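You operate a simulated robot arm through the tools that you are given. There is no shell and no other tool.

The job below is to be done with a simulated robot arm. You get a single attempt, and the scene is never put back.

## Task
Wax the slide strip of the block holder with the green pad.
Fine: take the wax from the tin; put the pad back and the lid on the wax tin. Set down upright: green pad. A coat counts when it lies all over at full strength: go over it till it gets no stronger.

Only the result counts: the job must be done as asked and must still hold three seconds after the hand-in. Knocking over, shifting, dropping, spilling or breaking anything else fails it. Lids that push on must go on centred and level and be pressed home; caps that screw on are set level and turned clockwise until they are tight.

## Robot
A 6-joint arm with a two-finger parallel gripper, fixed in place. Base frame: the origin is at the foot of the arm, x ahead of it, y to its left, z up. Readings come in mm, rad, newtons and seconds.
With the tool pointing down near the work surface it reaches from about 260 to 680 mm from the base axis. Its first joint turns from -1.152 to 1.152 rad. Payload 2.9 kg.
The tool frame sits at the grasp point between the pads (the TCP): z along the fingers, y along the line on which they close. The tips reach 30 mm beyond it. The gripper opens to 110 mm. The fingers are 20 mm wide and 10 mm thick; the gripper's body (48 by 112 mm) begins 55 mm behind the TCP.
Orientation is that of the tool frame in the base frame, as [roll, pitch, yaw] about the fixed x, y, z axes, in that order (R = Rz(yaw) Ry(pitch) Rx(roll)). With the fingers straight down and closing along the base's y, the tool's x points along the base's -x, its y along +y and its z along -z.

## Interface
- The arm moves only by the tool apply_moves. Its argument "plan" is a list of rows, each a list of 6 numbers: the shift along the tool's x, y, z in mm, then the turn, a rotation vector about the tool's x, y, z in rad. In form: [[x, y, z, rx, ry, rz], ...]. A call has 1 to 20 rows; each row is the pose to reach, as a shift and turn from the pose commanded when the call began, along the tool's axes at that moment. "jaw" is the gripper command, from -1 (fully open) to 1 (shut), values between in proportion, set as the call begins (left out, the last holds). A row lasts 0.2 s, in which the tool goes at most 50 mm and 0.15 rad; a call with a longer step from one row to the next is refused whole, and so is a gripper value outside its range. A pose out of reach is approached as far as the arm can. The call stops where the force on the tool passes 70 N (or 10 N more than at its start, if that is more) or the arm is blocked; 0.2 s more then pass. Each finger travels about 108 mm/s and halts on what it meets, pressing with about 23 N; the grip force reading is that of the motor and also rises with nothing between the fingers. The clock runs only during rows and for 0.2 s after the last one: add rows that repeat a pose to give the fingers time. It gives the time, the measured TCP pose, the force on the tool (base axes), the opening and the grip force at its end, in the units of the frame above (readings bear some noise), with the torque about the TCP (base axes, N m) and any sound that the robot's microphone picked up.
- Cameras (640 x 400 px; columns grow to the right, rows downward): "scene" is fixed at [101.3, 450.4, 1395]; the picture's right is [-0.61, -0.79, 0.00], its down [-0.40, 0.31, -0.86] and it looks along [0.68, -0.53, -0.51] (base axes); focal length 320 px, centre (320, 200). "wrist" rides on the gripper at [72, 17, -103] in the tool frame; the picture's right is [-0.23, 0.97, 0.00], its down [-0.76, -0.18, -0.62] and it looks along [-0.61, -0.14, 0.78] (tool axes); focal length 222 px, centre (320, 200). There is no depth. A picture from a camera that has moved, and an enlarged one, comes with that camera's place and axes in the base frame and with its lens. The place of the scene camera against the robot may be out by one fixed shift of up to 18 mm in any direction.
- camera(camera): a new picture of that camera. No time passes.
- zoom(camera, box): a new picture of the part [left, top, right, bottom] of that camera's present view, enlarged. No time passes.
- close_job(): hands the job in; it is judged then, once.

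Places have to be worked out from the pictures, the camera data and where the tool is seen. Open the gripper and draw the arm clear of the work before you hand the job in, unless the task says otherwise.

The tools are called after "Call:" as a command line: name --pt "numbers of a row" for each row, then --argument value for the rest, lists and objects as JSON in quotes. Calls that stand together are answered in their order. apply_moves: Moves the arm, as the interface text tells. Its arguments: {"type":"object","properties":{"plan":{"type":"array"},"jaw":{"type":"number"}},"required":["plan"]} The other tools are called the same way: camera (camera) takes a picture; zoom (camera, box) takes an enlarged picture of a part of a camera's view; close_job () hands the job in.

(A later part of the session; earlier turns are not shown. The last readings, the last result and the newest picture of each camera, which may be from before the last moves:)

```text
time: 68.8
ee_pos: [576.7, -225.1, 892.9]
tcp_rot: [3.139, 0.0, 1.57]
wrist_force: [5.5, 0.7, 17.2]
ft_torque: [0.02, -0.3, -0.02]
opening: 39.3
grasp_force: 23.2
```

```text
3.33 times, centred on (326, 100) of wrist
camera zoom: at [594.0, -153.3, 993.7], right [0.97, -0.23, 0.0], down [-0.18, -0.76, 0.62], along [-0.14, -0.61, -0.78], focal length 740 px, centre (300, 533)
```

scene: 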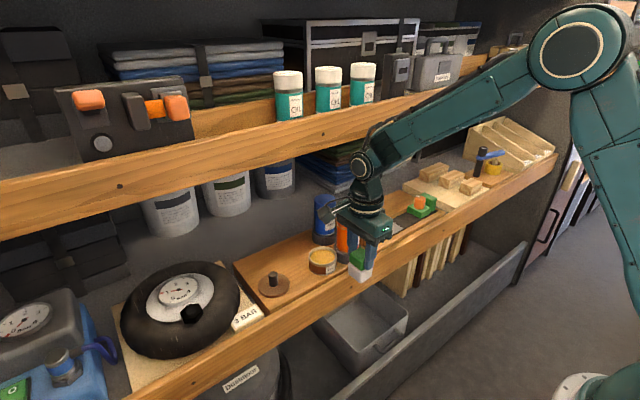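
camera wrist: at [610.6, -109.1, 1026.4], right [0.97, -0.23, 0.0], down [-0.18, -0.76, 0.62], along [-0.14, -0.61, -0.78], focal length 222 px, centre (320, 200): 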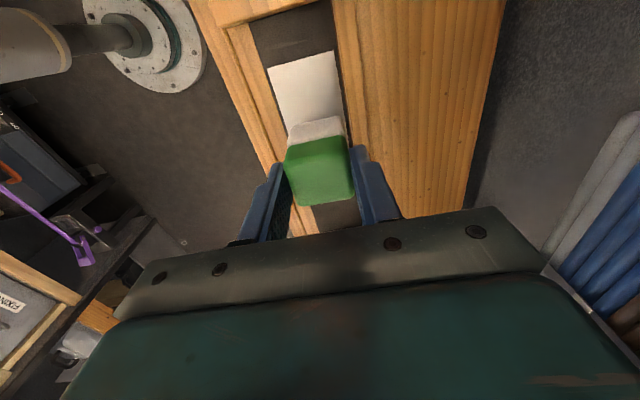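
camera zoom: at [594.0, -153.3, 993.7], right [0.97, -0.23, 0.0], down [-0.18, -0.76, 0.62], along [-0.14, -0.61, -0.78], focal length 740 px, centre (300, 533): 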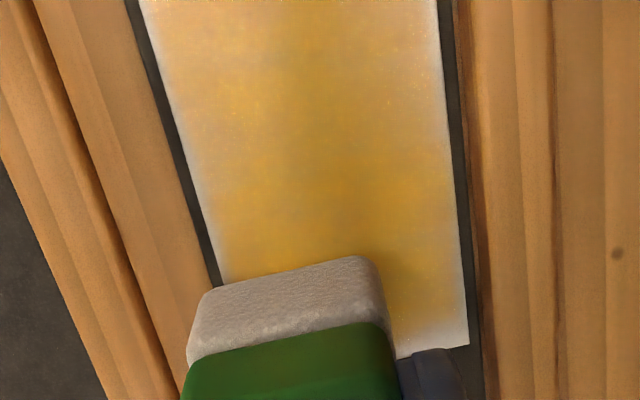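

Side force is only friction. I sweep this front edge lane to the near end.

Call:
apply_moves --pt "10 0 0 0 0 0" --pt "20 0 0 0 0 0" --pt "30 0 0 0 0 0" --pt "40 0 0 0 0 0" --pt "50 0 0 0 0 0" --pt "60 0 0 0 0 0" --pt "70 0 0 0 0 0" --pt "80 0 0 0 0 0" --pt "88 0 0 0 0 0" --pt "88 0 0 0 0 0"

Call:
zoom --camera "scene" --box '[350, 190, 430, 240]'

Call:
zoom --camera "wrist" --box '[230, 40, 422, 160]'

```text
time: 71.0
ee_pos: [578.6, -136.1, 891.6]
tcp_rot: [3.139, 0.001, 1.57]
wrist_force: [0.7, -8.0, 20.6]
ft_torque: [-0.41, 0.02, 0.04]
opening: 39.1
grasp_force: 22.4
```

```text
8.00 times, centred on (390, 215) of scene
camera zoom: at [101.0, 450.4, 1395.1], right [-0.61, -0.79, 0.0], down [-0.4, 0.31, -0.86], along [0.68, -0.53, -0.51], focal length 2556 px, centre (-240, 80)
```

zoom: 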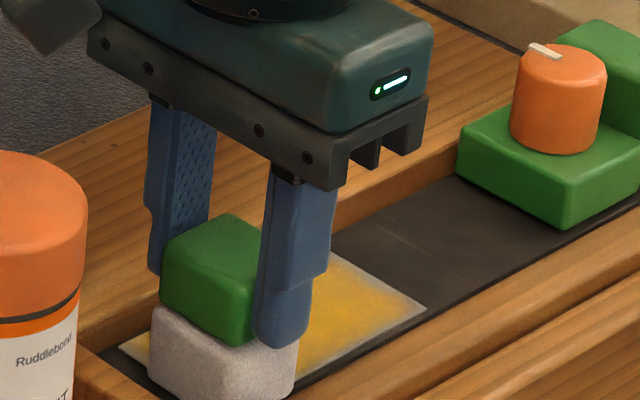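

```text
3.33 times, centred on (326, 100) of wrist
camera zoom: at [594.2, -65.0, 993.7], right [0.97, -0.23, 0.0], down [-0.18, -0.76, 0.62], along [-0.14, -0.61, -0.78], focal length 740 px, centre (300, 533)
```

zoom: 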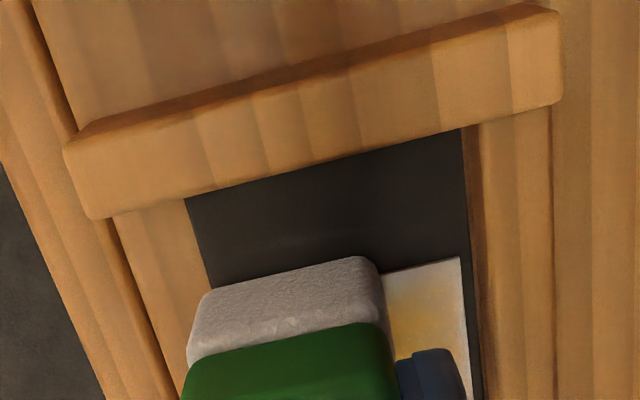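

Now the back edge lane: I shift across (+22.5 mm) and sweep to the far end.

Call:
apply_moves --pt "0 6 0 0 0 0" --pt "0 12 0 0 0 0" --pt "0 18 0 0 0 0" --pt "0 22.5 0 0 0 0" --pt "-10 22.5 0 0 0 0" --pt "-20 22.5 0 0 0 0" --pt "-30 22.5 0 0 0 0" --pt "-40 22.5 0 0 0 0" --pt "-50 22.5 0 0 0 0" --pt "-60 22.5 0 0 0 0" --pt "-70 22.5 0 0 0 0" --pt "-80 22.5 0 0 0 0" --pt "-88 22.5 0 0 0 0" --pt "-88 22.5 0 0 0 0"

Call:
zoom --camera "scene" --box '[350, 190, 430, 240]'

Call:
zoom --camera "wrist" --box '[230, 10, 422, 130]'

```text
time: 74.0
ee_pos: [598.3, -224.6, 892.9]
tcp_rot: [3.141, 0.0, 1.57]
wrist_force: [0.0, 5.4, 18.0]
ft_torque: [0.28, -0.02, 0.03]
opening: 39.1
grasp_force: 22.1
```

```text
8.00 times, centred on (390, 215) of scene
camera zoom: at [101.0, 450.7, 1395.0], right [-0.61, -0.79, 0.0], down [-0.4, 0.31, -0.86], along [0.68, -0.53, -0.51], focal length 2556 px, centre (-240, 80)
```

zoom: 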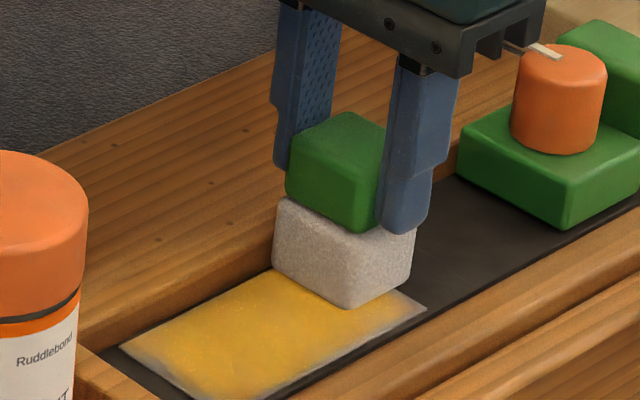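

```text
3.33 times, centred on (326, 70) of wrist
camera zoom: at [615.4, -153.2, 993.7], right [0.97, -0.23, 0.0], down [-0.18, -0.76, 0.62], along [-0.14, -0.61, -0.78], focal length 740 px, centre (300, 633)
```

zoom: 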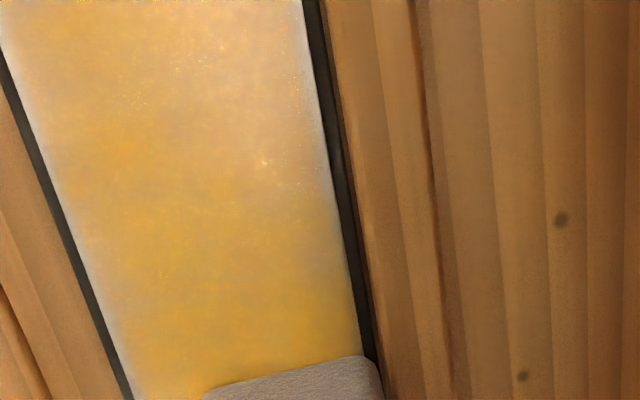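

The coat is strengthening; the far end and extreme edges are paler. I go round: across the far end (a little further), then up the front edge, across the near end.

Call:
apply_moves --pt "-4 0 0 0 0 0" --pt "-4 -6 0 0 0 0" --pt "-4 -12 0 0 0 0" --pt "-4 -18 0 0 0 0" --pt "-4 -23 0 0 0 0" --pt "6 -23 0 0 0 0" --pt "16 -23 0 0 0 0" --pt "26 -23 0 0 0 0" --pt "36 -23 0 0 0 0" --pt "46 -23 0 0 0 0" --pt "56 -23 0 0 0 0" --pt "66 -23 0 0 0 0" --pt "76 -23 0 0 0 0" --pt "86 -23 0 0 0 0" --pt "90 -23 0 0 0 0" --pt "90 -17 0 0 0 0" --pt "90 -11 0 0 0 0" --pt "90 -5 0 0 0 0" --pt "90 0.5 0 0 0 0"

Call:
zoom --camera "scene" --box '[350, 190, 430, 240]'

Call:
zoom --camera "wrist" --box '[230, 80, 422, 200]'

```text
time: 78.0
ee_pos: [599.3, -133.8, 890.4]
tcp_rot: [-3.139, -0.002, 1.57]
wrist_force: [-6.0, 0.5, 17.7]
ft_torque: [0.07, 0.18, 0.02]
opening: 39.1
grasp_force: 23.1
```

```text
8.00 times, centred on (390, 215) of scene
camera zoom: at [100.9, 450.5, 1395.0], right [-0.61, -0.79, 0.0], down [-0.4, 0.31, -0.86], along [0.68, -0.53, -0.51], focal length 2556 px, centre (-240, 80)
```

zoom: 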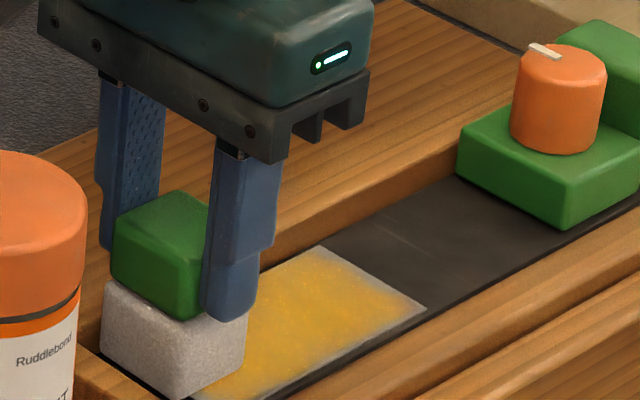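

```text
3.33 times, centred on (326, 140) of wrist
camera zoom: at [616.3, -62.1, 993.7], right [0.97, -0.23, 0.0], down [-0.18, -0.76, 0.62], along [-0.14, -0.61, -0.78], focal length 740 px, centre (300, 400)
```

zoom: 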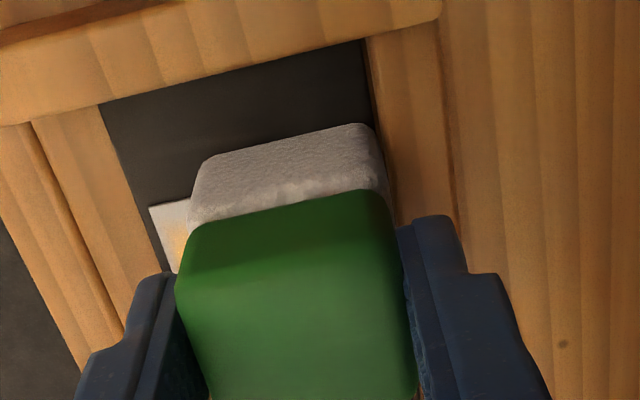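

I lift off and pull back to the earlier viewpoint to inspect the whole strip unobstructed.

Call:
apply_moves --pt "-10 -5 -10 0 0 0" --pt "-10 -8 -35 0 0 0" --pt "-10 -8 -62 0 0 0" --pt "-10 -40 -64 0 0 0" --pt "-5 -75 -64 0 0 0" --pt "5 -110 -64 0 0 0" --pt "20 -140 -64 0 0 0" --pt "35 -144 -64 0 0 0" --pt "35 -144 -64 0 0 0"

Call:
zoom --camera "wrist" --box '[400, 80, 520, 215]'

Call:
zoom --camera "scene" --box '[350, 190, 430, 240]'

```text
time: 80.0
ee_pos: [457.7, -98.7, 954.1]
tcp_rot: [3.141, -0.001, 1.571]
wrist_force: [0.0, 0.0, -1.6]
ft_torque: [-0.02, 0.01, 0.0]
opening: 39.0
grasp_force: 23.1
```

```text
2.96 times, centred on (460, 148) of wrist
camera zoom: at [475.1, -26.9, 1055.9], right [0.97, -0.23, 0.0], down [-0.18, -0.76, 0.62], along [-0.14, -0.61, -0.78], focal length 658 px, centre (-95, 356)
```

zoom: 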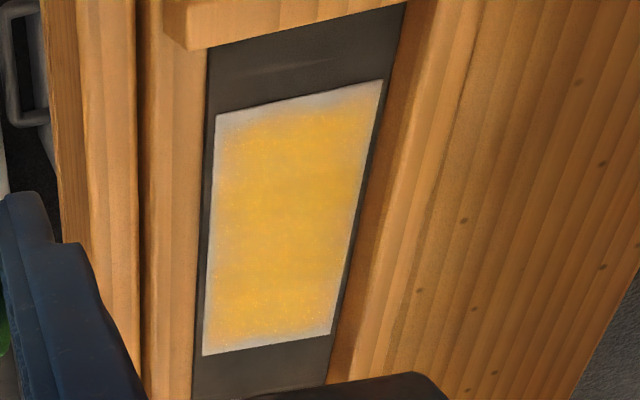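

```text
8.00 times, centred on (390, 215) of scene
camera zoom: at [101.3, 450.4, 1395.0], right [-0.61, -0.79, 0.0], down [-0.4, 0.31, -0.86], along [0.68, -0.53, -0.51], focal length 2556 px, centre (-240, 80)
```

zoom: 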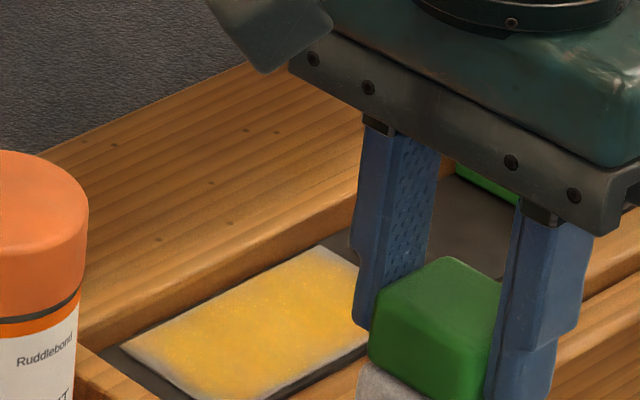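

Let me zoom further into the coated strip to judge its evenness.

Call:
zoom --camera "wrist" --box '[430, 100, 500, 145]'

Call:
zoom --camera "wrist" --box '[430, 155, 500, 205]'

Call:
zoom --camera "scene" --box '[360, 215, 400, 240]'

```text
8.89 times, centred on (465, 122) of wrist
camera zoom: at [475.1, -26.9, 1055.9], right [0.97, -0.23, 0.0], down [-0.18, -0.76, 0.62], along [-0.14, -0.61, -0.78], focal length 1974 px, centre (-969, 889)
```

zoom: 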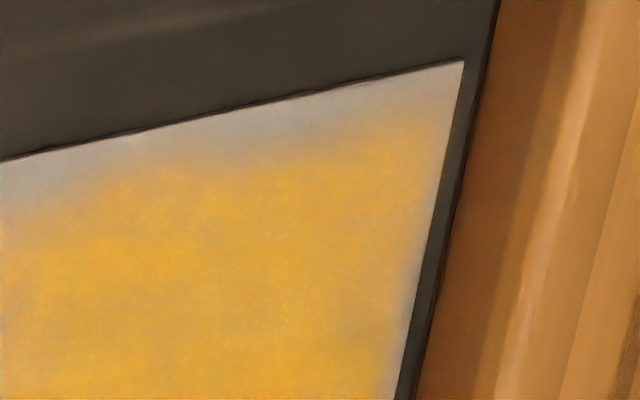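

```text
8.00 times, centred on (465, 180) of wrist
camera zoom: at [475.1, -26.9, 1055.9], right [0.97, -0.23, 0.0], down [-0.18, -0.76, 0.62], along [-0.14, -0.61, -0.78], focal length 1777 px, centre (-840, 360)
```

zoom: 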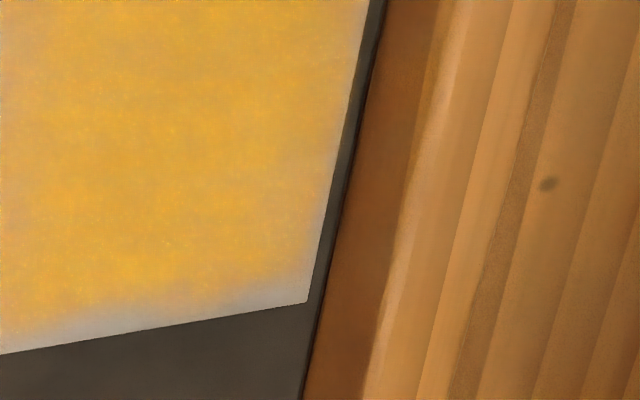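

```text
16.00 times, centred on (380, 228) of scene
camera zoom: at [101.3, 450.4, 1395.0], right [-0.61, -0.79, 0.0], down [-0.4, 0.31, -0.86], along [0.68, -0.53, -0.51], focal length 5112 px, centre (-640, -240)
```

zoom: 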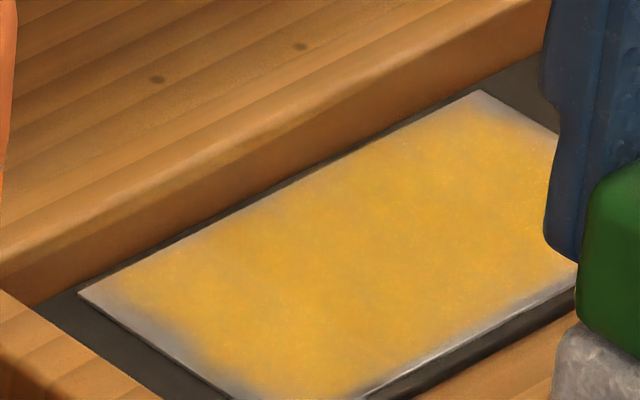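

Near end still has a ~6 mm pale band, with thin pale rims elsewhere; I need to go further past the ends. I go back in over the near end and check clearance to the stop and the can.

Call:
apply_moves --pt "-20 5 0 0 0 0" --pt "-35 30 0 0 0 0" --pt "-35 65 0 0 0 0" --pt "-35 100 0 0 0 0" --pt "-35 125 0 0 0 0" --pt "-35 132.5 0 0 0 0" --pt "-35 132.5 25 0 0 0" --pt "-35 132.5 45 0 0 0" --pt "-35 132.5 58 0 0 0" --pt "-35 132.5 61 0 0 0" --pt "-35 132.5 61 0 0 0"

Call:
zoom --camera "scene" --box '[310, 150, 450, 250]'

Call:
zoom --camera "wrist" --box '[230, 60, 422, 180]'

```text
time: 82.4
ee_pos: [587.9, -135.4, 893.3]
tcp_rot: [-3.141, 0.0, 1.571]
wrist_force: [-0.2, 0.3, -0.2]
ft_torque: [0.0, 0.0, -0.02]
opening: 38.9
grasp_force: 22.8
```

```text
4.00 times, centred on (380, 200) of scene
camera zoom: at [101.4, 450.4, 1395.0], right [-0.61, -0.79, 0.0], down [-0.4, 0.31, -0.86], along [0.68, -0.53, -0.51], focal length 1278 px, centre (80, 200)
```

zoom: 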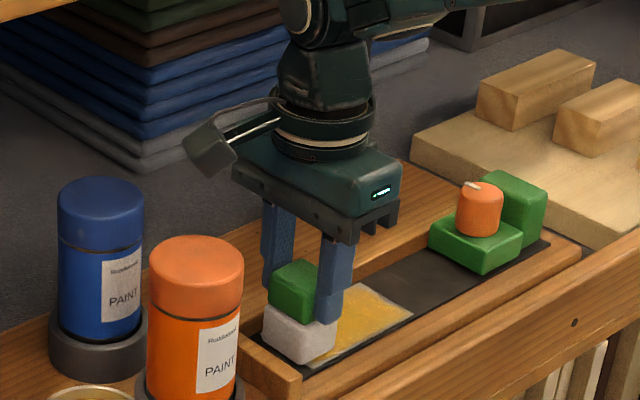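

```text
3.33 times, centred on (326, 120) of wrist
camera zoom: at [605.0, -63.2, 996.0], right [0.97, -0.23, 0.0], down [-0.18, -0.76, 0.62], along [-0.14, -0.61, -0.78], focal length 740 px, centre (300, 467)
```

zoom: 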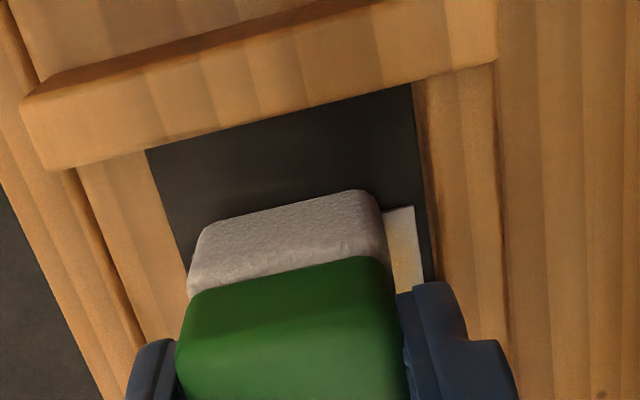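

There is room to the stop block and the cans. I touch down again, checking the force.

Call:
apply_moves --pt "0 0 1.5 0 0 0" --pt "0 0 3 0 0 0" --pt "0 0 3 0 0 0"

```text
time: 83.2
ee_pos: [587.9, -134.3, 892.3]
tcp_rot: [3.139, 0.0, 1.57]
wrist_force: [-1.9, -2.8, 8.5]
ft_torque: [-0.11, 0.2, 0.04]
opening: 39.4
grasp_force: 23.2
```

Good contact (8.5 N). I scrub the near end in a raster, going 10 mm further past its edge.

Call:
apply_moves --pt "6 0 0.3 0 0 0" --pt "10 0 0.3 0 0 0" --pt "10 -6 0.3 0 0 0" --pt "10 -12 0.3 0 0 0" --pt "5 -12 0.3 0 0 0" --pt "5 -6 0.3 0 0 0" --pt "5 0 0.3 0 0 0" --pt "5 6 0.3 0 0 0" --pt "5 11.5 0.3 0 0 0" --pt "10 11.5 0.3 0 0 0" --pt "10 6 0.3 0 0 0" --pt "10 0 0.3 0 0 0" --pt "10 -6 0.3 0 0 0" --pt "10 -12 0.3 0 0 0" --pt "0 -12 0.3 0 0 0" --pt "0 -6 0.3 0 0 0" --pt "0 0 0.3 0 0 0" --pt "0 6 0.3 0 0 0" --pt "0 11.5 0.3 0 0 0"

Call:
zoom --camera "scene" --box '[350, 200, 414, 240]'

Call:
zoom --camera "wrist" --box '[230, 60, 422, 180]'

```text
time: 87.2
ee_pos: [598.2, -134.5, 891.1]
tcp_rot: [3.141, -0.001, 1.568]
wrist_force: [-7.3, -1.5, 22.1]
ft_torque: [-0.1, 0.41, 0.0]
opening: 39.3
grasp_force: 23.2
```

```text
10.00 times, centred on (382, 220) of scene
camera zoom: at [100.7, 450.5, 1395.1], right [-0.61, -0.79, 0.0], down [-0.4, 0.31, -0.86], along [0.68, -0.53, -0.51], focal length 3195 px, centre (-300, 0)
```

zoom: 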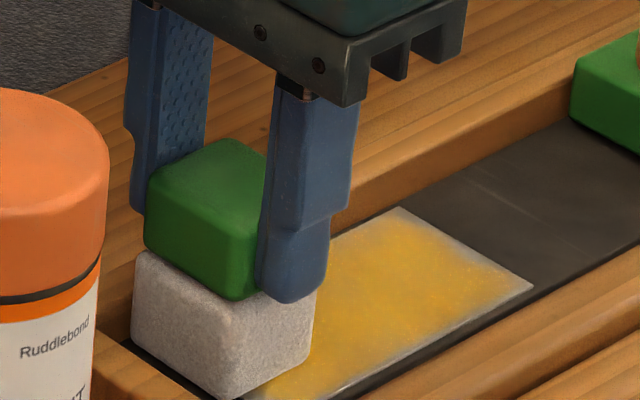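

```text
3.33 times, centred on (326, 120) of wrist
camera zoom: at [615.1, -63.3, 993.6], right [0.97, -0.23, 0.0], down [-0.18, -0.76, 0.62], along [-0.14, -0.61, -0.78], focal length 740 px, centre (300, 467)
```

zoom: 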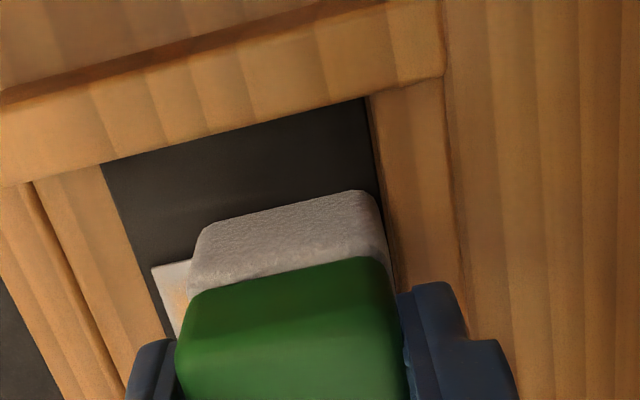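

Now along the back lane to the far end and a raster there, going further past that edge too.

Call:
apply_moves --pt "-10 0 0 0 0 0" --pt "-21 0 0 0 0 0" --pt "-32 0 0 0 0 0" --pt "-42 0 0 0 0 0" --pt "-53 0 0 0 0 0" --pt "-64 0 0 0 0 0" --pt "-74 0 0 0 0 0" --pt "-84 0 0 0 0 0" --pt "-94 0 0 0 0 0" --pt "-103 0 0 0 0 0" --pt "-103 -6 0 0 0 0" --pt "-103 -12 0 0 0 0" --pt "-103 -18 0 0 0 0" --pt "-103 -23.5 0 0 0 0" --pt "-97 -23.5 0 0 0 0" --pt "-97 -17 0 0 0 0" --pt "-97 -11 0 0 0 0" --pt "-97 -5 0 0 0 0" --pt "-97 0 0 0 0 0"

Call:
zoom --camera "scene" --box '[350, 200, 414, 240]'

Call:
zoom --camera "wrist" --box '[230, 0, 422, 120]'

```text
time: 91.2
ee_pos: [599.7, -231.9, 891.7]
tcp_rot: [3.141, 0.0, 1.57]
wrist_force: [-7.2, 0.1, 18.9]
ft_torque: [-0.08, 0.36, -0.02]
opening: 39.0
grasp_force: 22.5
```

```text
10.00 times, centred on (382, 220) of scene
camera zoom: at [100.8, 450.6, 1395.0], right [-0.61, -0.79, 0.0], down [-0.4, 0.31, -0.86], along [0.68, -0.53, -0.51], focal length 3195 px, centre (-300, 0)
```

zoom: 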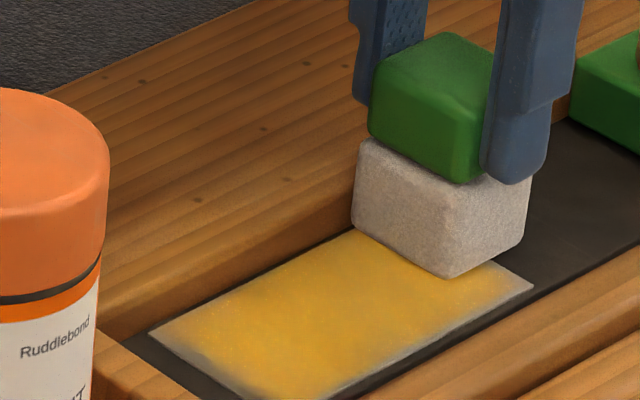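

```text
3.33 times, centred on (326, 60) of wrist
camera zoom: at [616.4, -159.5, 993.7], right [0.97, -0.23, 0.0], down [-0.18, -0.76, 0.62], along [-0.14, -0.61, -0.78], focal length 740 px, centre (300, 667)
```

zoom: 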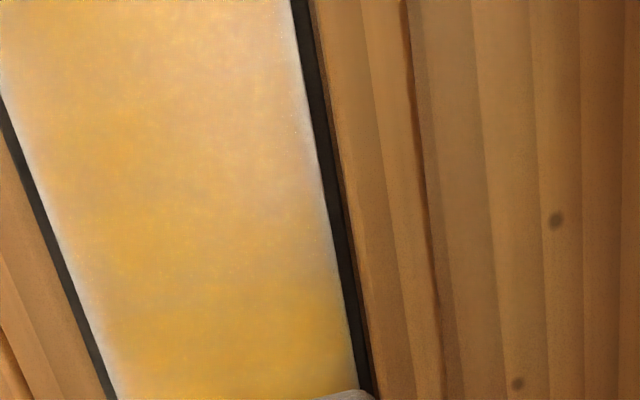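

Near edge improved but is still pale at the front. I sweep up the front lane and raster the near end once more to see whether the pad still gives wax.

Call:
apply_moves --pt "-4 -6 0 0 0 0" --pt "-4 -14 0 0 0 0" --pt "-4 -23.5 0 0 0 0" --pt "8 -23.5 0 0 0 0" --pt "20 -23.5 0 0 0 0" --pt "32 -23.5 0 0 0 0" --pt "44 -23.5 0 0 0 0" --pt "56 -23.5 0 0 0 0" --pt "68 -23.5 0 0 0 0" --pt "80 -23.5 0 0 0 0" --pt "92 -23.5 0 0 0 0" --pt "102 -23.5 0 0 0 0" --pt "108 -23.5 0 0 0 0" --pt "108 -17 0 0 0 0" --pt "108 -11 0 0 0 0" --pt "108 -5 0 0 0 0" --pt "108 0 0 0 0 0" --pt "103 -8 0 0 0 0" --pt "103 -16 0 0 0 0" --pt "103 -23.5 0 0 0 0"

Call:
apply_moves --pt "-12 0 0 0 0 0" --pt "-24 0 0 0 0 0" --pt "-36 0 0 0 0 0" --pt "-48 0 0 0 0 0" --pt "-60 0 0 0 0 0" --pt "-60 6 0 0 0 0" --pt "-60 12 0 0 0 0"

Call:
zoom --camera "scene" --box '[350, 200, 414, 240]'

Call:
zoom --camera "wrist" --box '[230, 0, 422, 120]'

```text
time: 95.4
ee_pos: [577.5, -128.0, 891.3]
tcp_rot: [3.137, 0.001, 1.569]
wrist_force: [7.7, -0.9, 18.1]
ft_torque: [0.03, -0.27, -0.05]
opening: 38.9
grasp_force: 22.5
```

```text
time: 97.0
ee_pos: [586.7, -190.3, 891.0]
tcp_rot: [3.141, 0.0, 1.564]
wrist_force: [-8.1, -3.4, 21.3]
ft_torque: [-0.25, 0.38, -0.03]
opening: 39.4
grasp_force: 22.6
```

```text
10.00 times, centred on (382, 220) of scene
camera zoom: at [100.8, 450.4, 1395.1], right [-0.61, -0.79, 0.0], down [-0.4, 0.31, -0.86], along [0.68, -0.53, -0.51], focal length 3195 px, centre (-300, 0)
```

zoom: 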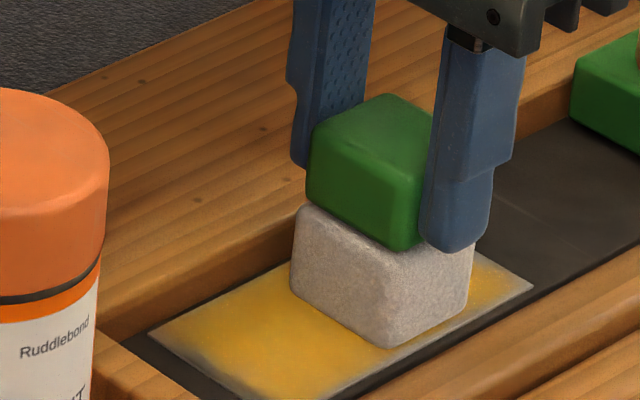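

```text
3.33 times, centred on (326, 60) of wrist
camera zoom: at [603.9, -118.4, 993.6], right [0.97, -0.23, 0.0], down [-0.18, -0.76, 0.62], along [-0.14, -0.61, -0.78], focal length 740 px, centre (300, 667)
```

zoom: 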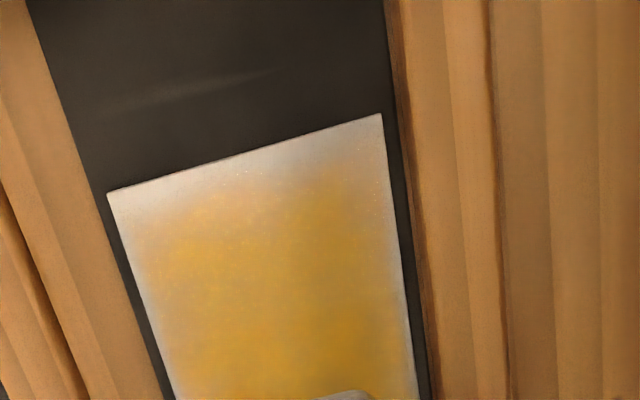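

The near end doesn't get stronger any more, so the pad seems spent; I take fresh wax. First lift and go back around the cans at x≈455.

Call:
apply_moves --pt "0 0 -10 0 0 0" --pt "0 0 -40 0 0 0" --pt "0 0 -64.5 0 0 0" --pt "0 -40 -64.5 0 0 0" --pt "0 -80 -64.5 0 0 0" --pt "0 -115 -64.5 0 0 0" --pt "0 -133 -64.5 0 0 0" --pt "35 -133 -64.5 0 0 0" --pt "75 -133 -64.5 0 0 0" --pt "115 -133 -64.5 0 0 0" --pt "155 -133 -64.5 0 0 0" --pt "195 -133 -64.5 0 0 0" --pt "230 -133 -64.5 0 0 0" --pt "247.5 -133 -64.5 0 0 0" --pt "247.5 -133 -64.5 0 0 0"

Call:
apply_moves --pt "0 30 0 0 0 0" --pt "0 65 0 0 0 0" --pt "0 100 0 0 0 0" --pt "0 122 0 0 0 0" --pt "0 130 0 0 0 0" --pt "0 130 0 0 0 0" --pt "0 130 12 0 0 0" --pt "0 130 22 0 0 0" --pt "0 130 28 0 0 0" --pt "0 130 28 0 0 0"

Call:
zoom --camera "wrist" --box '[240, 90, 400, 190]'

Call:
zoom --camera "scene" --box '[270, 210, 366, 270]'

```text
time: 100.2
ee_pos: [453.4, 57.1, 956.7]
tcp_rot: [-3.141, 0.001, 1.57]
wrist_force: [-0.2, -0.1, 0.4]
ft_torque: [-0.02, -0.02, 0.0]
opening: 39.2
grasp_force: 23.5
```

```text
time: 102.4
ee_pos: [586.0, 59.0, 927.2]
tcp_rot: [3.141, -0.002, 1.572]
wrist_force: [0.6, -0.6, -0.6]
ft_torque: [0.0, 0.01, 0.02]
opening: 39.1
grasp_force: 22.8
```

```text
4.00 times, centred on (320, 140) of wrist
camera zoom: at [603.0, 130.0, 1029.3], right [0.97, -0.23, 0.0], down [-0.18, -0.76, 0.62], along [-0.14, -0.61, -0.78], focal length 888 px, centre (320, 440)
```

zoom: 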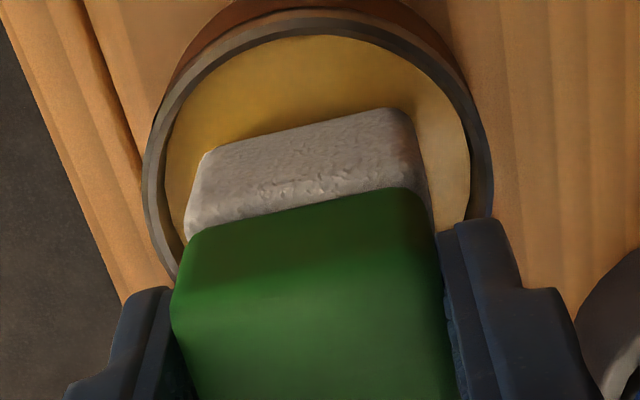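

```text
6.67 times, centred on (318, 240) of scene
camera zoom: at [101.4, 450.4, 1395.0], right [-0.61, -0.79, 0.0], down [-0.4, 0.31, -0.86], along [0.68, -0.53, -0.51], focal length 2130 px, centre (333, -67)
```

zoom: 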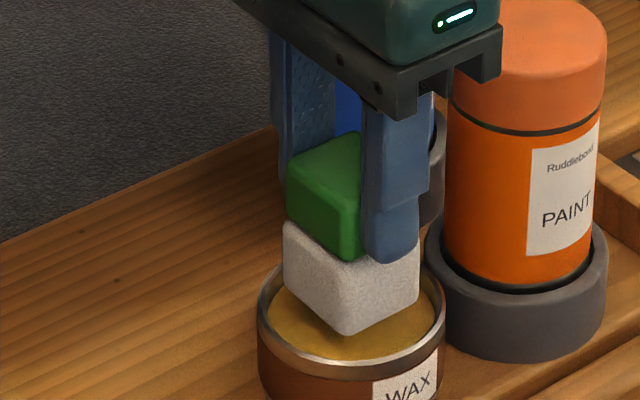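

Centred over the tin again; I nudge +1.5 mm in y and descend slowly onto the wax.

Call:
apply_moves --pt "1.5 0 2 0 0 0" --pt "1.5 0 4 0 0 0" --pt "1.5 0 6 0 0 0" --pt "1.5 0 8 0 0 0" --pt "1.5 0 9 0 0 0"

Call:
zoom --camera "scene" --box '[300, 240, 348, 270]'

```text
time: 103.6
ee_pos: [585.8, 60.4, 918.2]
tcp_rot: [3.141, -0.002, 1.572]
wrist_force: [0.6, 0.2, -1.4]
ft_torque: [-0.02, 0.02, -0.03]
opening: 39.1
grasp_force: 23.0
```

```text
13.33 times, centred on (324, 255) of scene
camera zoom: at [101.4, 450.4, 1395.0], right [-0.61, -0.79, 0.0], down [-0.4, 0.31, -0.86], along [0.68, -0.53, -0.51], focal length 4260 px, centre (267, -533)
```

zoom: 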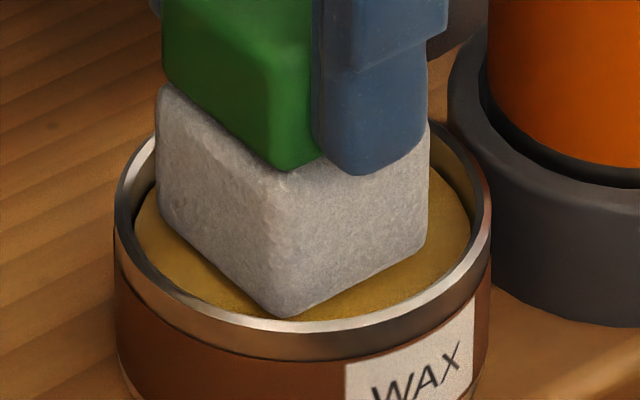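

The pad is now slightly too far to +y, so I shift back 2 mm and go on down.

Call:
apply_moves --pt "-2 0 0 0 0 0" --pt "-2 0 1 0 0 0" --pt "-2 0 2 0 0 0"

```text
time: 104.4
ee_pos: [584.1, 59.8, 917.0]
tcp_rot: [-3.141, -0.001, 1.569]
wrist_force: [0.0, -0.3, 0.7]
ft_torque: [-0.02, 0.02, -0.03]
opening: 39.1
grasp_force: 22.7
```

Call:
apply_moves --pt "0 0 1 0 0 0" --pt "0 0 2 0 0 0" --pt "0 0 2 0 0 0" --pt "0 0 2 0 0 0"

Call:
zoom --camera "scene" --box '[300, 240, 348, 270]'

```text
time: 105.4
ee_pos: [584.7, 59.9, 916.3]
tcp_rot: [3.137, -0.001, 1.571]
wrist_force: [-6.5, 0.2, 30.1]
ft_torque: [-0.05, 0.48, 0.01]
opening: 39.0
grasp_force: 22.6
```

```text
13.33 times, centred on (324, 255) of scene
camera zoom: at [100.6, 450.4, 1395.1], right [-0.61, -0.79, 0.0], down [-0.4, 0.31, -0.86], along [0.68, -0.53, -0.51], focal length 4260 px, centre (267, -533)
```

zoom: 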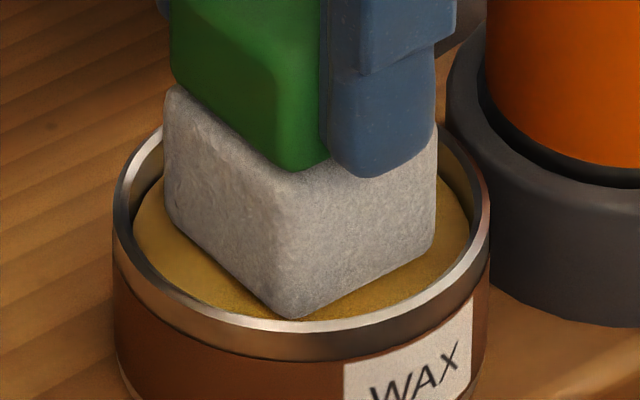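

Pressed well (30 N). I dwell a moment, then lift and carry the pad back to the strip's near end.

Call:
apply_moves --pt "0 0 -1 0 0 0" --pt "0 0 -1 0 0 0" --pt "0 0 -1 0 0 0" --pt "0 0 -5 0 0 0" --pt "0 0 -25 0 0 0" --pt "0 -10 -41 0 0 0" --pt "0 -45 -41 0 0 0" --pt "0 -85 -41 0 0 0" --pt "0 -120 -41 0 0 0" --pt "0 -130 -41 0 0 0" --pt "-40 -130 -41 0 0 0" --pt "-80 -130 -41 0 0 0" --pt "-120 -130 -41 0 0 0" --pt "-160 -130 -41 0 0 0" --pt "-191 -130 -41 0 0 0" --pt "-191 -130 -41 0 0 0"

Call:
apply_moves --pt "0 35 0 0 0 0" --pt "0 75 0 0 0 0" --pt "0 110 0 0 0 0" --pt "0 128 0 0 0 0" --pt "0 133 0 0 0 0" --pt "0 133 25 0 0 0" --pt "0 133 45 0 0 0" --pt "0 133 58 0 0 0" --pt "0 133 62 0 0 0" --pt "0 133 64.5 0 0 0" --pt "0 133 64.5 0 0 0"

Call:
zoom --camera "scene" --box '[340, 190, 420, 240]'

```text
time: 108.8
ee_pos: [451.1, -131.9, 953.8]
tcp_rot: [3.141, -0.001, 1.57]
wrist_force: [0.6, -0.6, -0.2]
ft_torque: [0.02, 0.01, 0.03]
opening: 39.3
grasp_force: 22.8
```

```text
time: 111.2
ee_pos: [588.8, -132.4, 892.4]
tcp_rot: [3.138, 0.0, 1.568]
wrist_force: [-4.3, -0.5, 16.5]
ft_torque: [-0.07, 0.38, 0.01]
opening: 39.1
grasp_force: 23.2
```

```text
8.00 times, centred on (380, 215) of scene
camera zoom: at [100.9, 450.5, 1395.1], right [-0.61, -0.79, 0.0], down [-0.4, 0.31, -0.86], along [0.68, -0.53, -0.51], focal length 2556 px, centre (-160, 80)
```

zoom: 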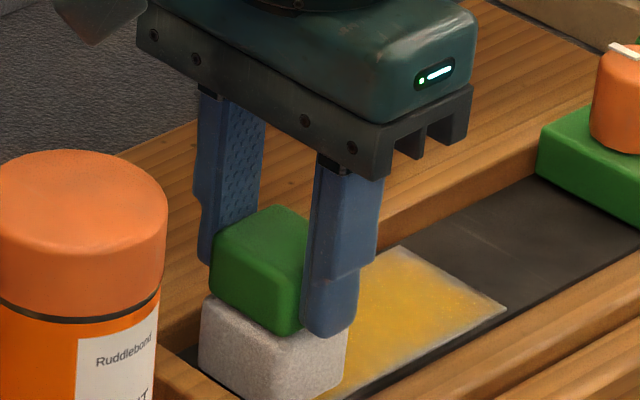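

16 N contact. I raster the near end with the fresh wax.

Call:
apply_moves --pt "8 0 0 0 0 0" --pt "8 -6 0 0 0 0" --pt "8 -12 0 0 0 0" --pt "3 -12 0 0 0 0" --pt "3 -6 0 0 0 0" --pt "3 0 0 0 0 0" --pt "3 6 0 0 0 0" --pt "3 11.5 0 0 0 0" --pt "8 11.5 0 0 0 0" --pt "8 5 0 0 0 0" --pt "8 -1 0 0 0 0" --pt "8 -7 0 0 0 0" --pt "8 -12 0 0 0 0" --pt "-5 -12 0 0 0 0" --pt "-5 -6 0 0 0 0" --pt "-5 0 0 0 0 0" --pt "-5 6 0 0 0 0" --pt "-5 11.5 0 0 0 0"

Call:
apply_moves --pt "-10 0 0 0 0 0" --pt "-20 0 0 0 0 0" --pt "-30 0 0 0 0 0" --pt "-40 0 0 0 0 0" --pt "-50 0 0 0 0 0" --pt "-60 0 0 0 0 0"

Call:
zoom --camera "scene" --box '[350, 200, 414, 240]'

Call:
zoom --camera "wrist" --box '[230, 0, 422, 120]'

```text
time: 115.0
ee_pos: [598.7, -137.8, 891.9]
tcp_rot: [3.139, -0.001, 1.57]
wrist_force: [-10.5, 0.4, 27.2]
ft_torque: [-0.04, 0.56, -0.04]
opening: 39.1
grasp_force: 22.9
```

```text
time: 116.4
ee_pos: [599.2, -197.7, 892.7]
tcp_rot: [3.141, 0.001, 1.57]
wrist_force: [-0.8, 4.5, 18.1]
ft_torque: [0.21, -0.04, -0.02]
opening: 39.2
grasp_force: 23.1
```

```text
10.00 times, centred on (382, 220) of scene
camera zoom: at [101.0, 450.7, 1395.0], right [-0.61, -0.79, 0.0], down [-0.4, 0.31, -0.86], along [0.68, -0.53, -0.51], focal length 3195 px, centre (-300, 0)
```

zoom: 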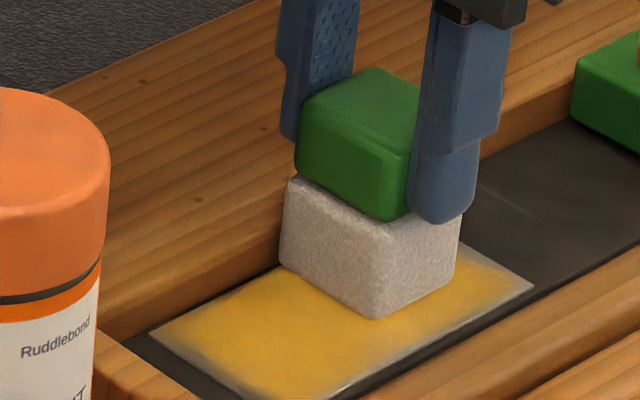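

```text
3.33 times, centred on (326, 60) of wrist
camera zoom: at [615.6, -126.4, 993.7], right [0.97, -0.23, 0.0], down [-0.18, -0.76, 0.62], along [-0.14, -0.61, -0.78], focal length 740 px, centre (300, 667)
```

zoom: 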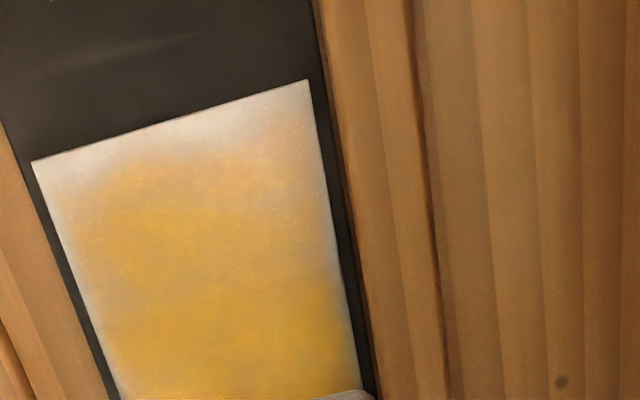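

The near band changed little. I zoom in on the scene view to compare it with the earlier picture.

Call:
zoom --camera "scene" --box '[360, 215, 400, 240]'

Call:
zoom --camera "wrist" --box '[234, 10, 334, 72]'

```text
16.00 times, centred on (380, 228) of scene
camera zoom: at [101.0, 450.7, 1395.0], right [-0.61, -0.79, 0.0], down [-0.4, 0.31, -0.86], along [0.68, -0.53, -0.51], focal length 5112 px, centre (-640, -240)
```

zoom: 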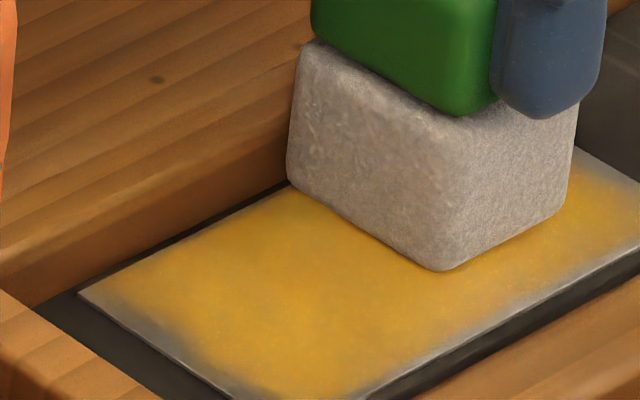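

```text
6.40 times, centred on (284, 41) of wrist
camera zoom: at [615.6, -126.4, 993.7], right [0.97, -0.23, 0.0], down [-0.18, -0.76, 0.62], along [-0.14, -0.61, -0.78], focal length 1422 px, centre (550, 1218)
```

zoom: 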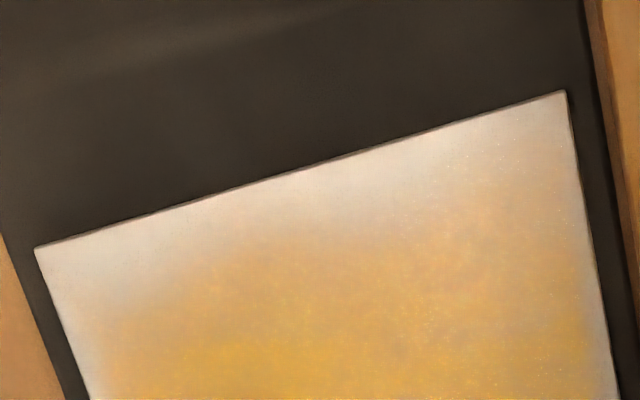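

Unsure whether the pad gives wax at the near band; I try strokes along y over the near edge in three lanes, then look again.

Call:
apply_moves --pt "13 0 0 0 0 0" --pt "26 0 0 0 0 0" --pt "39 0 0 0 0 0" --pt "52 0 0 0 0 0" --pt "64 0 0 0 0 0" --pt "73 0 0 0 0 0" --pt "60 0 0 0 0 0" --pt "50 -5 0 0 0 0" --pt "62 -6 0 0 0 0" --pt "73 -6 0 0 0 0" --pt "60 -8 0 0 0 0" --pt "50 -12 0 0 0 0" --pt "62 -12 0 0 0 0" --pt "73 -12 0 0 0 0" --pt "60 -15 0 0 0 0" --pt "50 -19 0 0 0 0" --pt "62 -23.5 0 0 0 0" --pt "73 -23.5 0 0 0 0" --pt "60 -23.5 0 0 0 0"

Call:
apply_moves --pt "-12 0 0 0 0 0" --pt "-24 2 0 0 0 0" --pt "-36 6 0 0 0 0" --pt "-48 10 0 0 0 0" --pt "-60 12 0 0 0 0"

Call:
zoom --camera "scene" --box '[360, 215, 400, 240]'

Call:
zoom --camera "wrist" --box '[240, 10, 360, 85]'

```text
time: 120.4
ee_pos: [575.3, -134.5, 891.5]
tcp_rot: [-3.141, -0.002, 1.573]
wrist_force: [-0.6, 8.3, 20.6]
ft_torque: [0.4, -0.03, 0.01]
opening: 39.4
grasp_force: 22.6
```

```text
time: 121.6
ee_pos: [589.0, -194.4, 892.6]
tcp_rot: [3.139, -0.002, 1.571]
wrist_force: [0.3, 6.3, 18.8]
ft_torque: [0.36, 0.13, -0.03]
opening: 39.3
grasp_force: 22.9
```

```text
16.00 times, centred on (380, 228) of scene
camera zoom: at [100.9, 450.7, 1395.0], right [-0.61, -0.79, 0.0], down [-0.4, 0.31, -0.86], along [0.68, -0.53, -0.51], focal length 5112 px, centre (-640, -240)
```

zoom: 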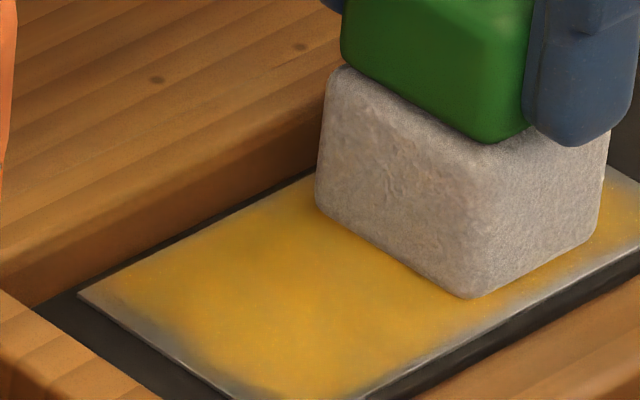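

```text
5.33 times, centred on (300, 48) of wrist
camera zoom: at [606.1, -124.3, 993.6], right [0.97, -0.23, 0.0], down [-0.18, -0.76, 0.62], along [-0.14, -0.61, -0.78], focal length 1185 px, centre (427, 1013)
```

zoom: 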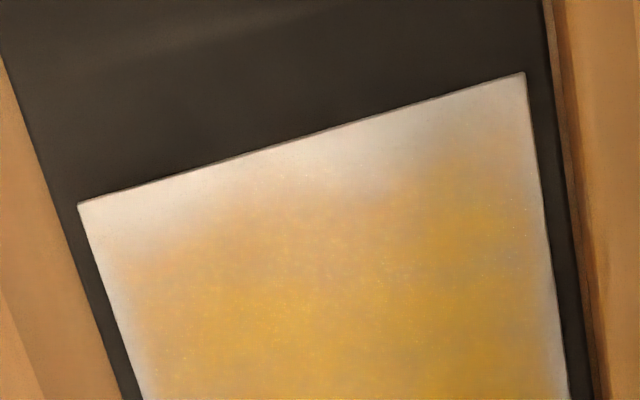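

The pale rim looks the same width all round in proportion to the strip, like a rendering soft edge, but I'll make full perimeter passes with the fresh wax to be safe: far end raster, then the front lane.

Call:
apply_moves --pt "-10 -6 0 0 0 0" --pt "-22 -12.5 0 0 0 0" --pt "-34 -12.5 0 0 0 0" --pt "-43 -12.5 0 0 0 0" --pt "-43 -6 0 0 0 0" --pt "-43 0 0 0 0 0" --pt "-43 6 0 0 0 0" --pt "-43 12 0 0 0 0" --pt "-37 12 0 0 0 0" --pt "-37 6 0 0 0 0" --pt "-37 0 0 0 0 0" --pt "-37 -6 0 0 0 0" --pt "-37 -12.5 0 0 0 0" --pt "-25 -12.5 0 0 0 0" --pt "-13 -12.5 0 0 0 0" --pt "0 -12.5 0 0 0 0" --pt "12 -12.5 0 0 0 0" --pt "24 -12.5 0 0 0 0" --pt "36 -12.5 0 0 0 0" --pt "48 -12.5 0 0 0 0"

Call:
zoom --camera "scene" --box '[370, 200, 418, 230]'

```text
time: 125.8
ee_pos: [577.5, -148.3, 890.8]
tcp_rot: [3.139, 0.0, 1.57]
wrist_force: [0.0, -8.6, 24.7]
ft_torque: [-0.53, 0.04, 0.04]
opening: 39.2
grasp_force: 22.5
```

```text
13.33 times, centred on (394, 215) of scene
camera zoom: at [100.9, 450.3, 1395.1], right [-0.61, -0.79, 0.0], down [-0.4, 0.31, -0.86], along [0.68, -0.53, -0.51], focal length 4260 px, centre (-667, 0)
```

zoom: 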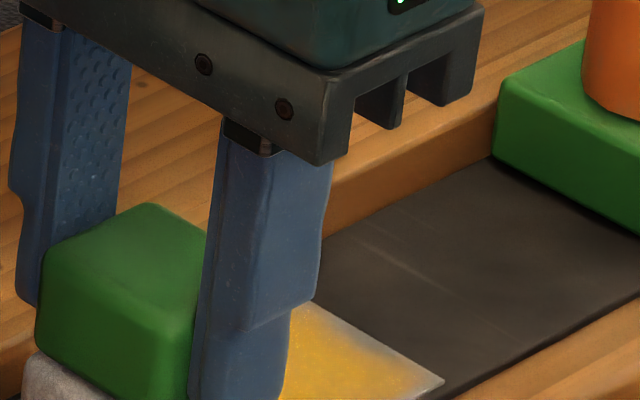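

Continuing: across the near end and down the back lane to the far end.

Call:
apply_moves --pt "12 0 0 0 0 0" --pt "25 0 0 0 0 0" --pt "25 6 0 0 0 0" --pt "25 12.5 0 0 0 0" --pt "25 19 0 0 0 0" --pt "25 24.5 0 0 0 0" --pt "13 24.5 0 0 0 0" --pt "1 24.5 0 0 0 0" --pt "-11 24.5 0 0 0 0" --pt "-23 24.5 0 0 0 0" --pt "-35 24.5 0 0 0 0" --pt "-47 24.5 0 0 0 0" --pt "-59 24.5 0 0 0 0" --pt "-71 24.5 0 0 0 0" --pt "-82 24.5 0 0 0 0" --pt "-91 24.5 0 0 0 0" --pt "-91 18 0 0 0 0" --pt "-91 12.5 0 0 0 0"

Call:
zoom --camera "scene" --box '[350, 200, 414, 240]'

Call:
zoom --camera "scene" --box '[360, 215, 400, 240]'

```text
time: 129.6
ee_pos: [586.8, -239.3, 891.9]
tcp_rot: [3.139, 0.0, 1.572]
wrist_force: [6.1, -0.7, 16.0]
ft_torque: [-0.08, -0.19, 0.0]
opening: 39.4
grasp_force: 23.0
```

```text
10.00 times, centred on (382, 220) of scene
camera zoom: at [101.2, 450.5, 1395.0], right [-0.61, -0.79, 0.0], down [-0.4, 0.31, -0.86], along [0.68, -0.53, -0.51], focal length 3195 px, centre (-300, 0)
```

zoom: 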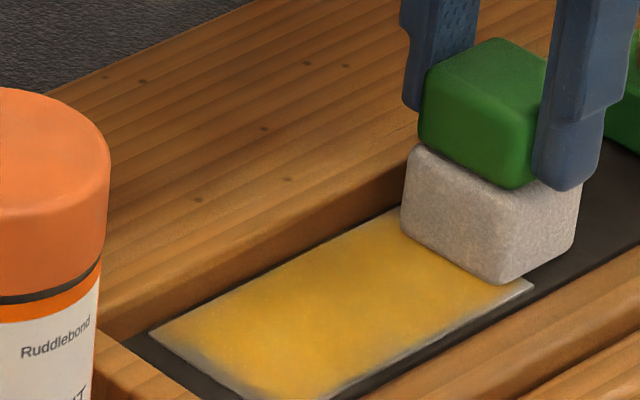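

```text
16.00 times, centred on (380, 228) of scene
camera zoom: at [101.2, 450.5, 1395.0], right [-0.61, -0.79, 0.0], down [-0.4, 0.31, -0.86], along [0.68, -0.53, -0.51], focal length 5112 px, centre (-640, -240)
```

zoom: 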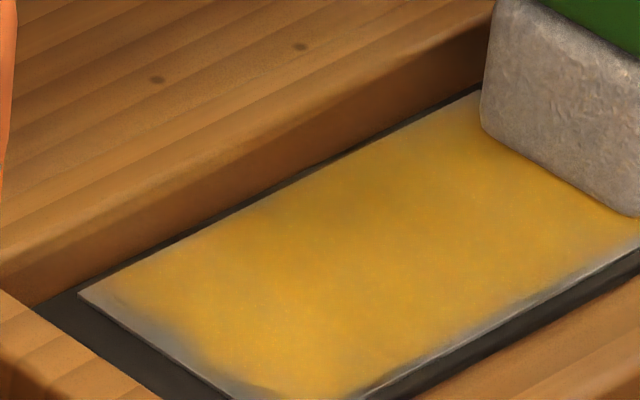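

The coat looks uniform and doesn't change any more; the soft rim is identical since the first passes. I make a last middle-lane pass and then retreat for a full view.

Call:
apply_moves --pt "12 0 0 0 0 0" --pt "24 0 0 0 0 0" --pt "36 0 0 0 0 0" --pt "48 0 0 0 0 0" --pt "60 0 0 0 0 0" --pt "72 0 0 0 0 0" --pt "84 0 0 0 0 0" --pt "96 0 0 0 0 0" --pt "108 0 0 0 0 0" --pt "115 0 0 0 0 0" --pt "108 0 -3 0 0 0" --pt "105 0 -30 0 0 0" --pt "105 0 -64.5 0 0 0" --pt "105 -40 -64.5 0 0 0" --pt "105 -80 -64.5 0 0 0" --pt "110 -115 -64.5 0 0 0" --pt "125 -133 -64.5 0 0 0" --pt "141 -133 -64.5 0 0 0" --pt "141 -133 -64.5 0 0 0"

Call:
zoom --camera "wrist" --box '[400, 80, 520, 215]'

Call:
zoom --camera "scene" --box '[355, 205, 411, 240]'

```text
time: 133.6
ee_pos: [454.8, -98.5, 954.1]
tcp_rot: [3.14, -0.002, 1.57]
wrist_force: [-0.6, -1.0, -0.5]
ft_torque: [-0.02, 0.0, 0.03]
opening: 39.1
grasp_force: 22.8
```

```text
2.96 times, centred on (460, 148) of wrist
camera zoom: at [471.7, -27.0, 1056.7], right [0.97, -0.23, 0.0], down [-0.18, -0.76, 0.62], along [-0.14, -0.61, -0.78], focal length 658 px, centre (-95, 356)
```

zoom: 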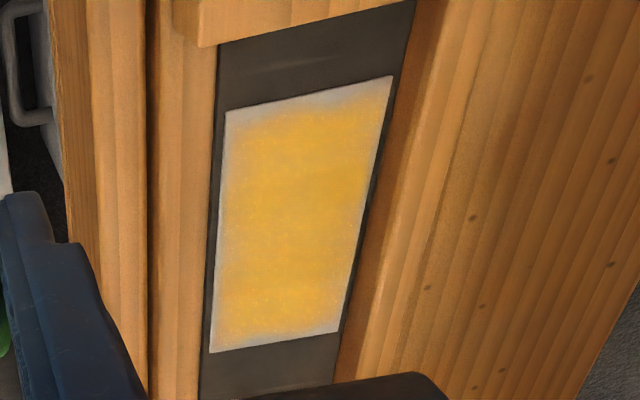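

```text
11.43 times, centred on (383, 222) of scene
camera zoom: at [101.3, 450.4, 1395.0], right [-0.61, -0.79, 0.0], down [-0.4, 0.31, -0.86], along [0.68, -0.53, -0.51], focal length 3651 px, centre (-400, -57)
```

zoom: 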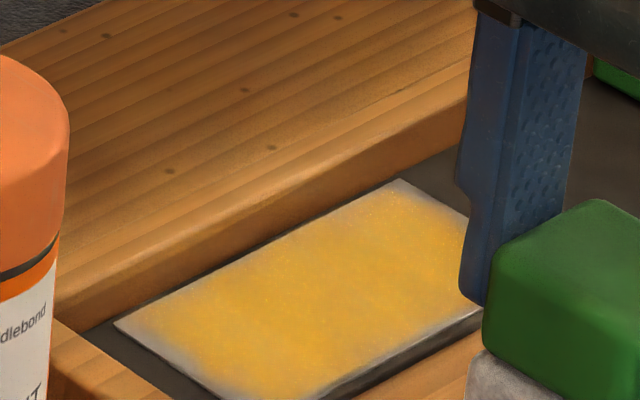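

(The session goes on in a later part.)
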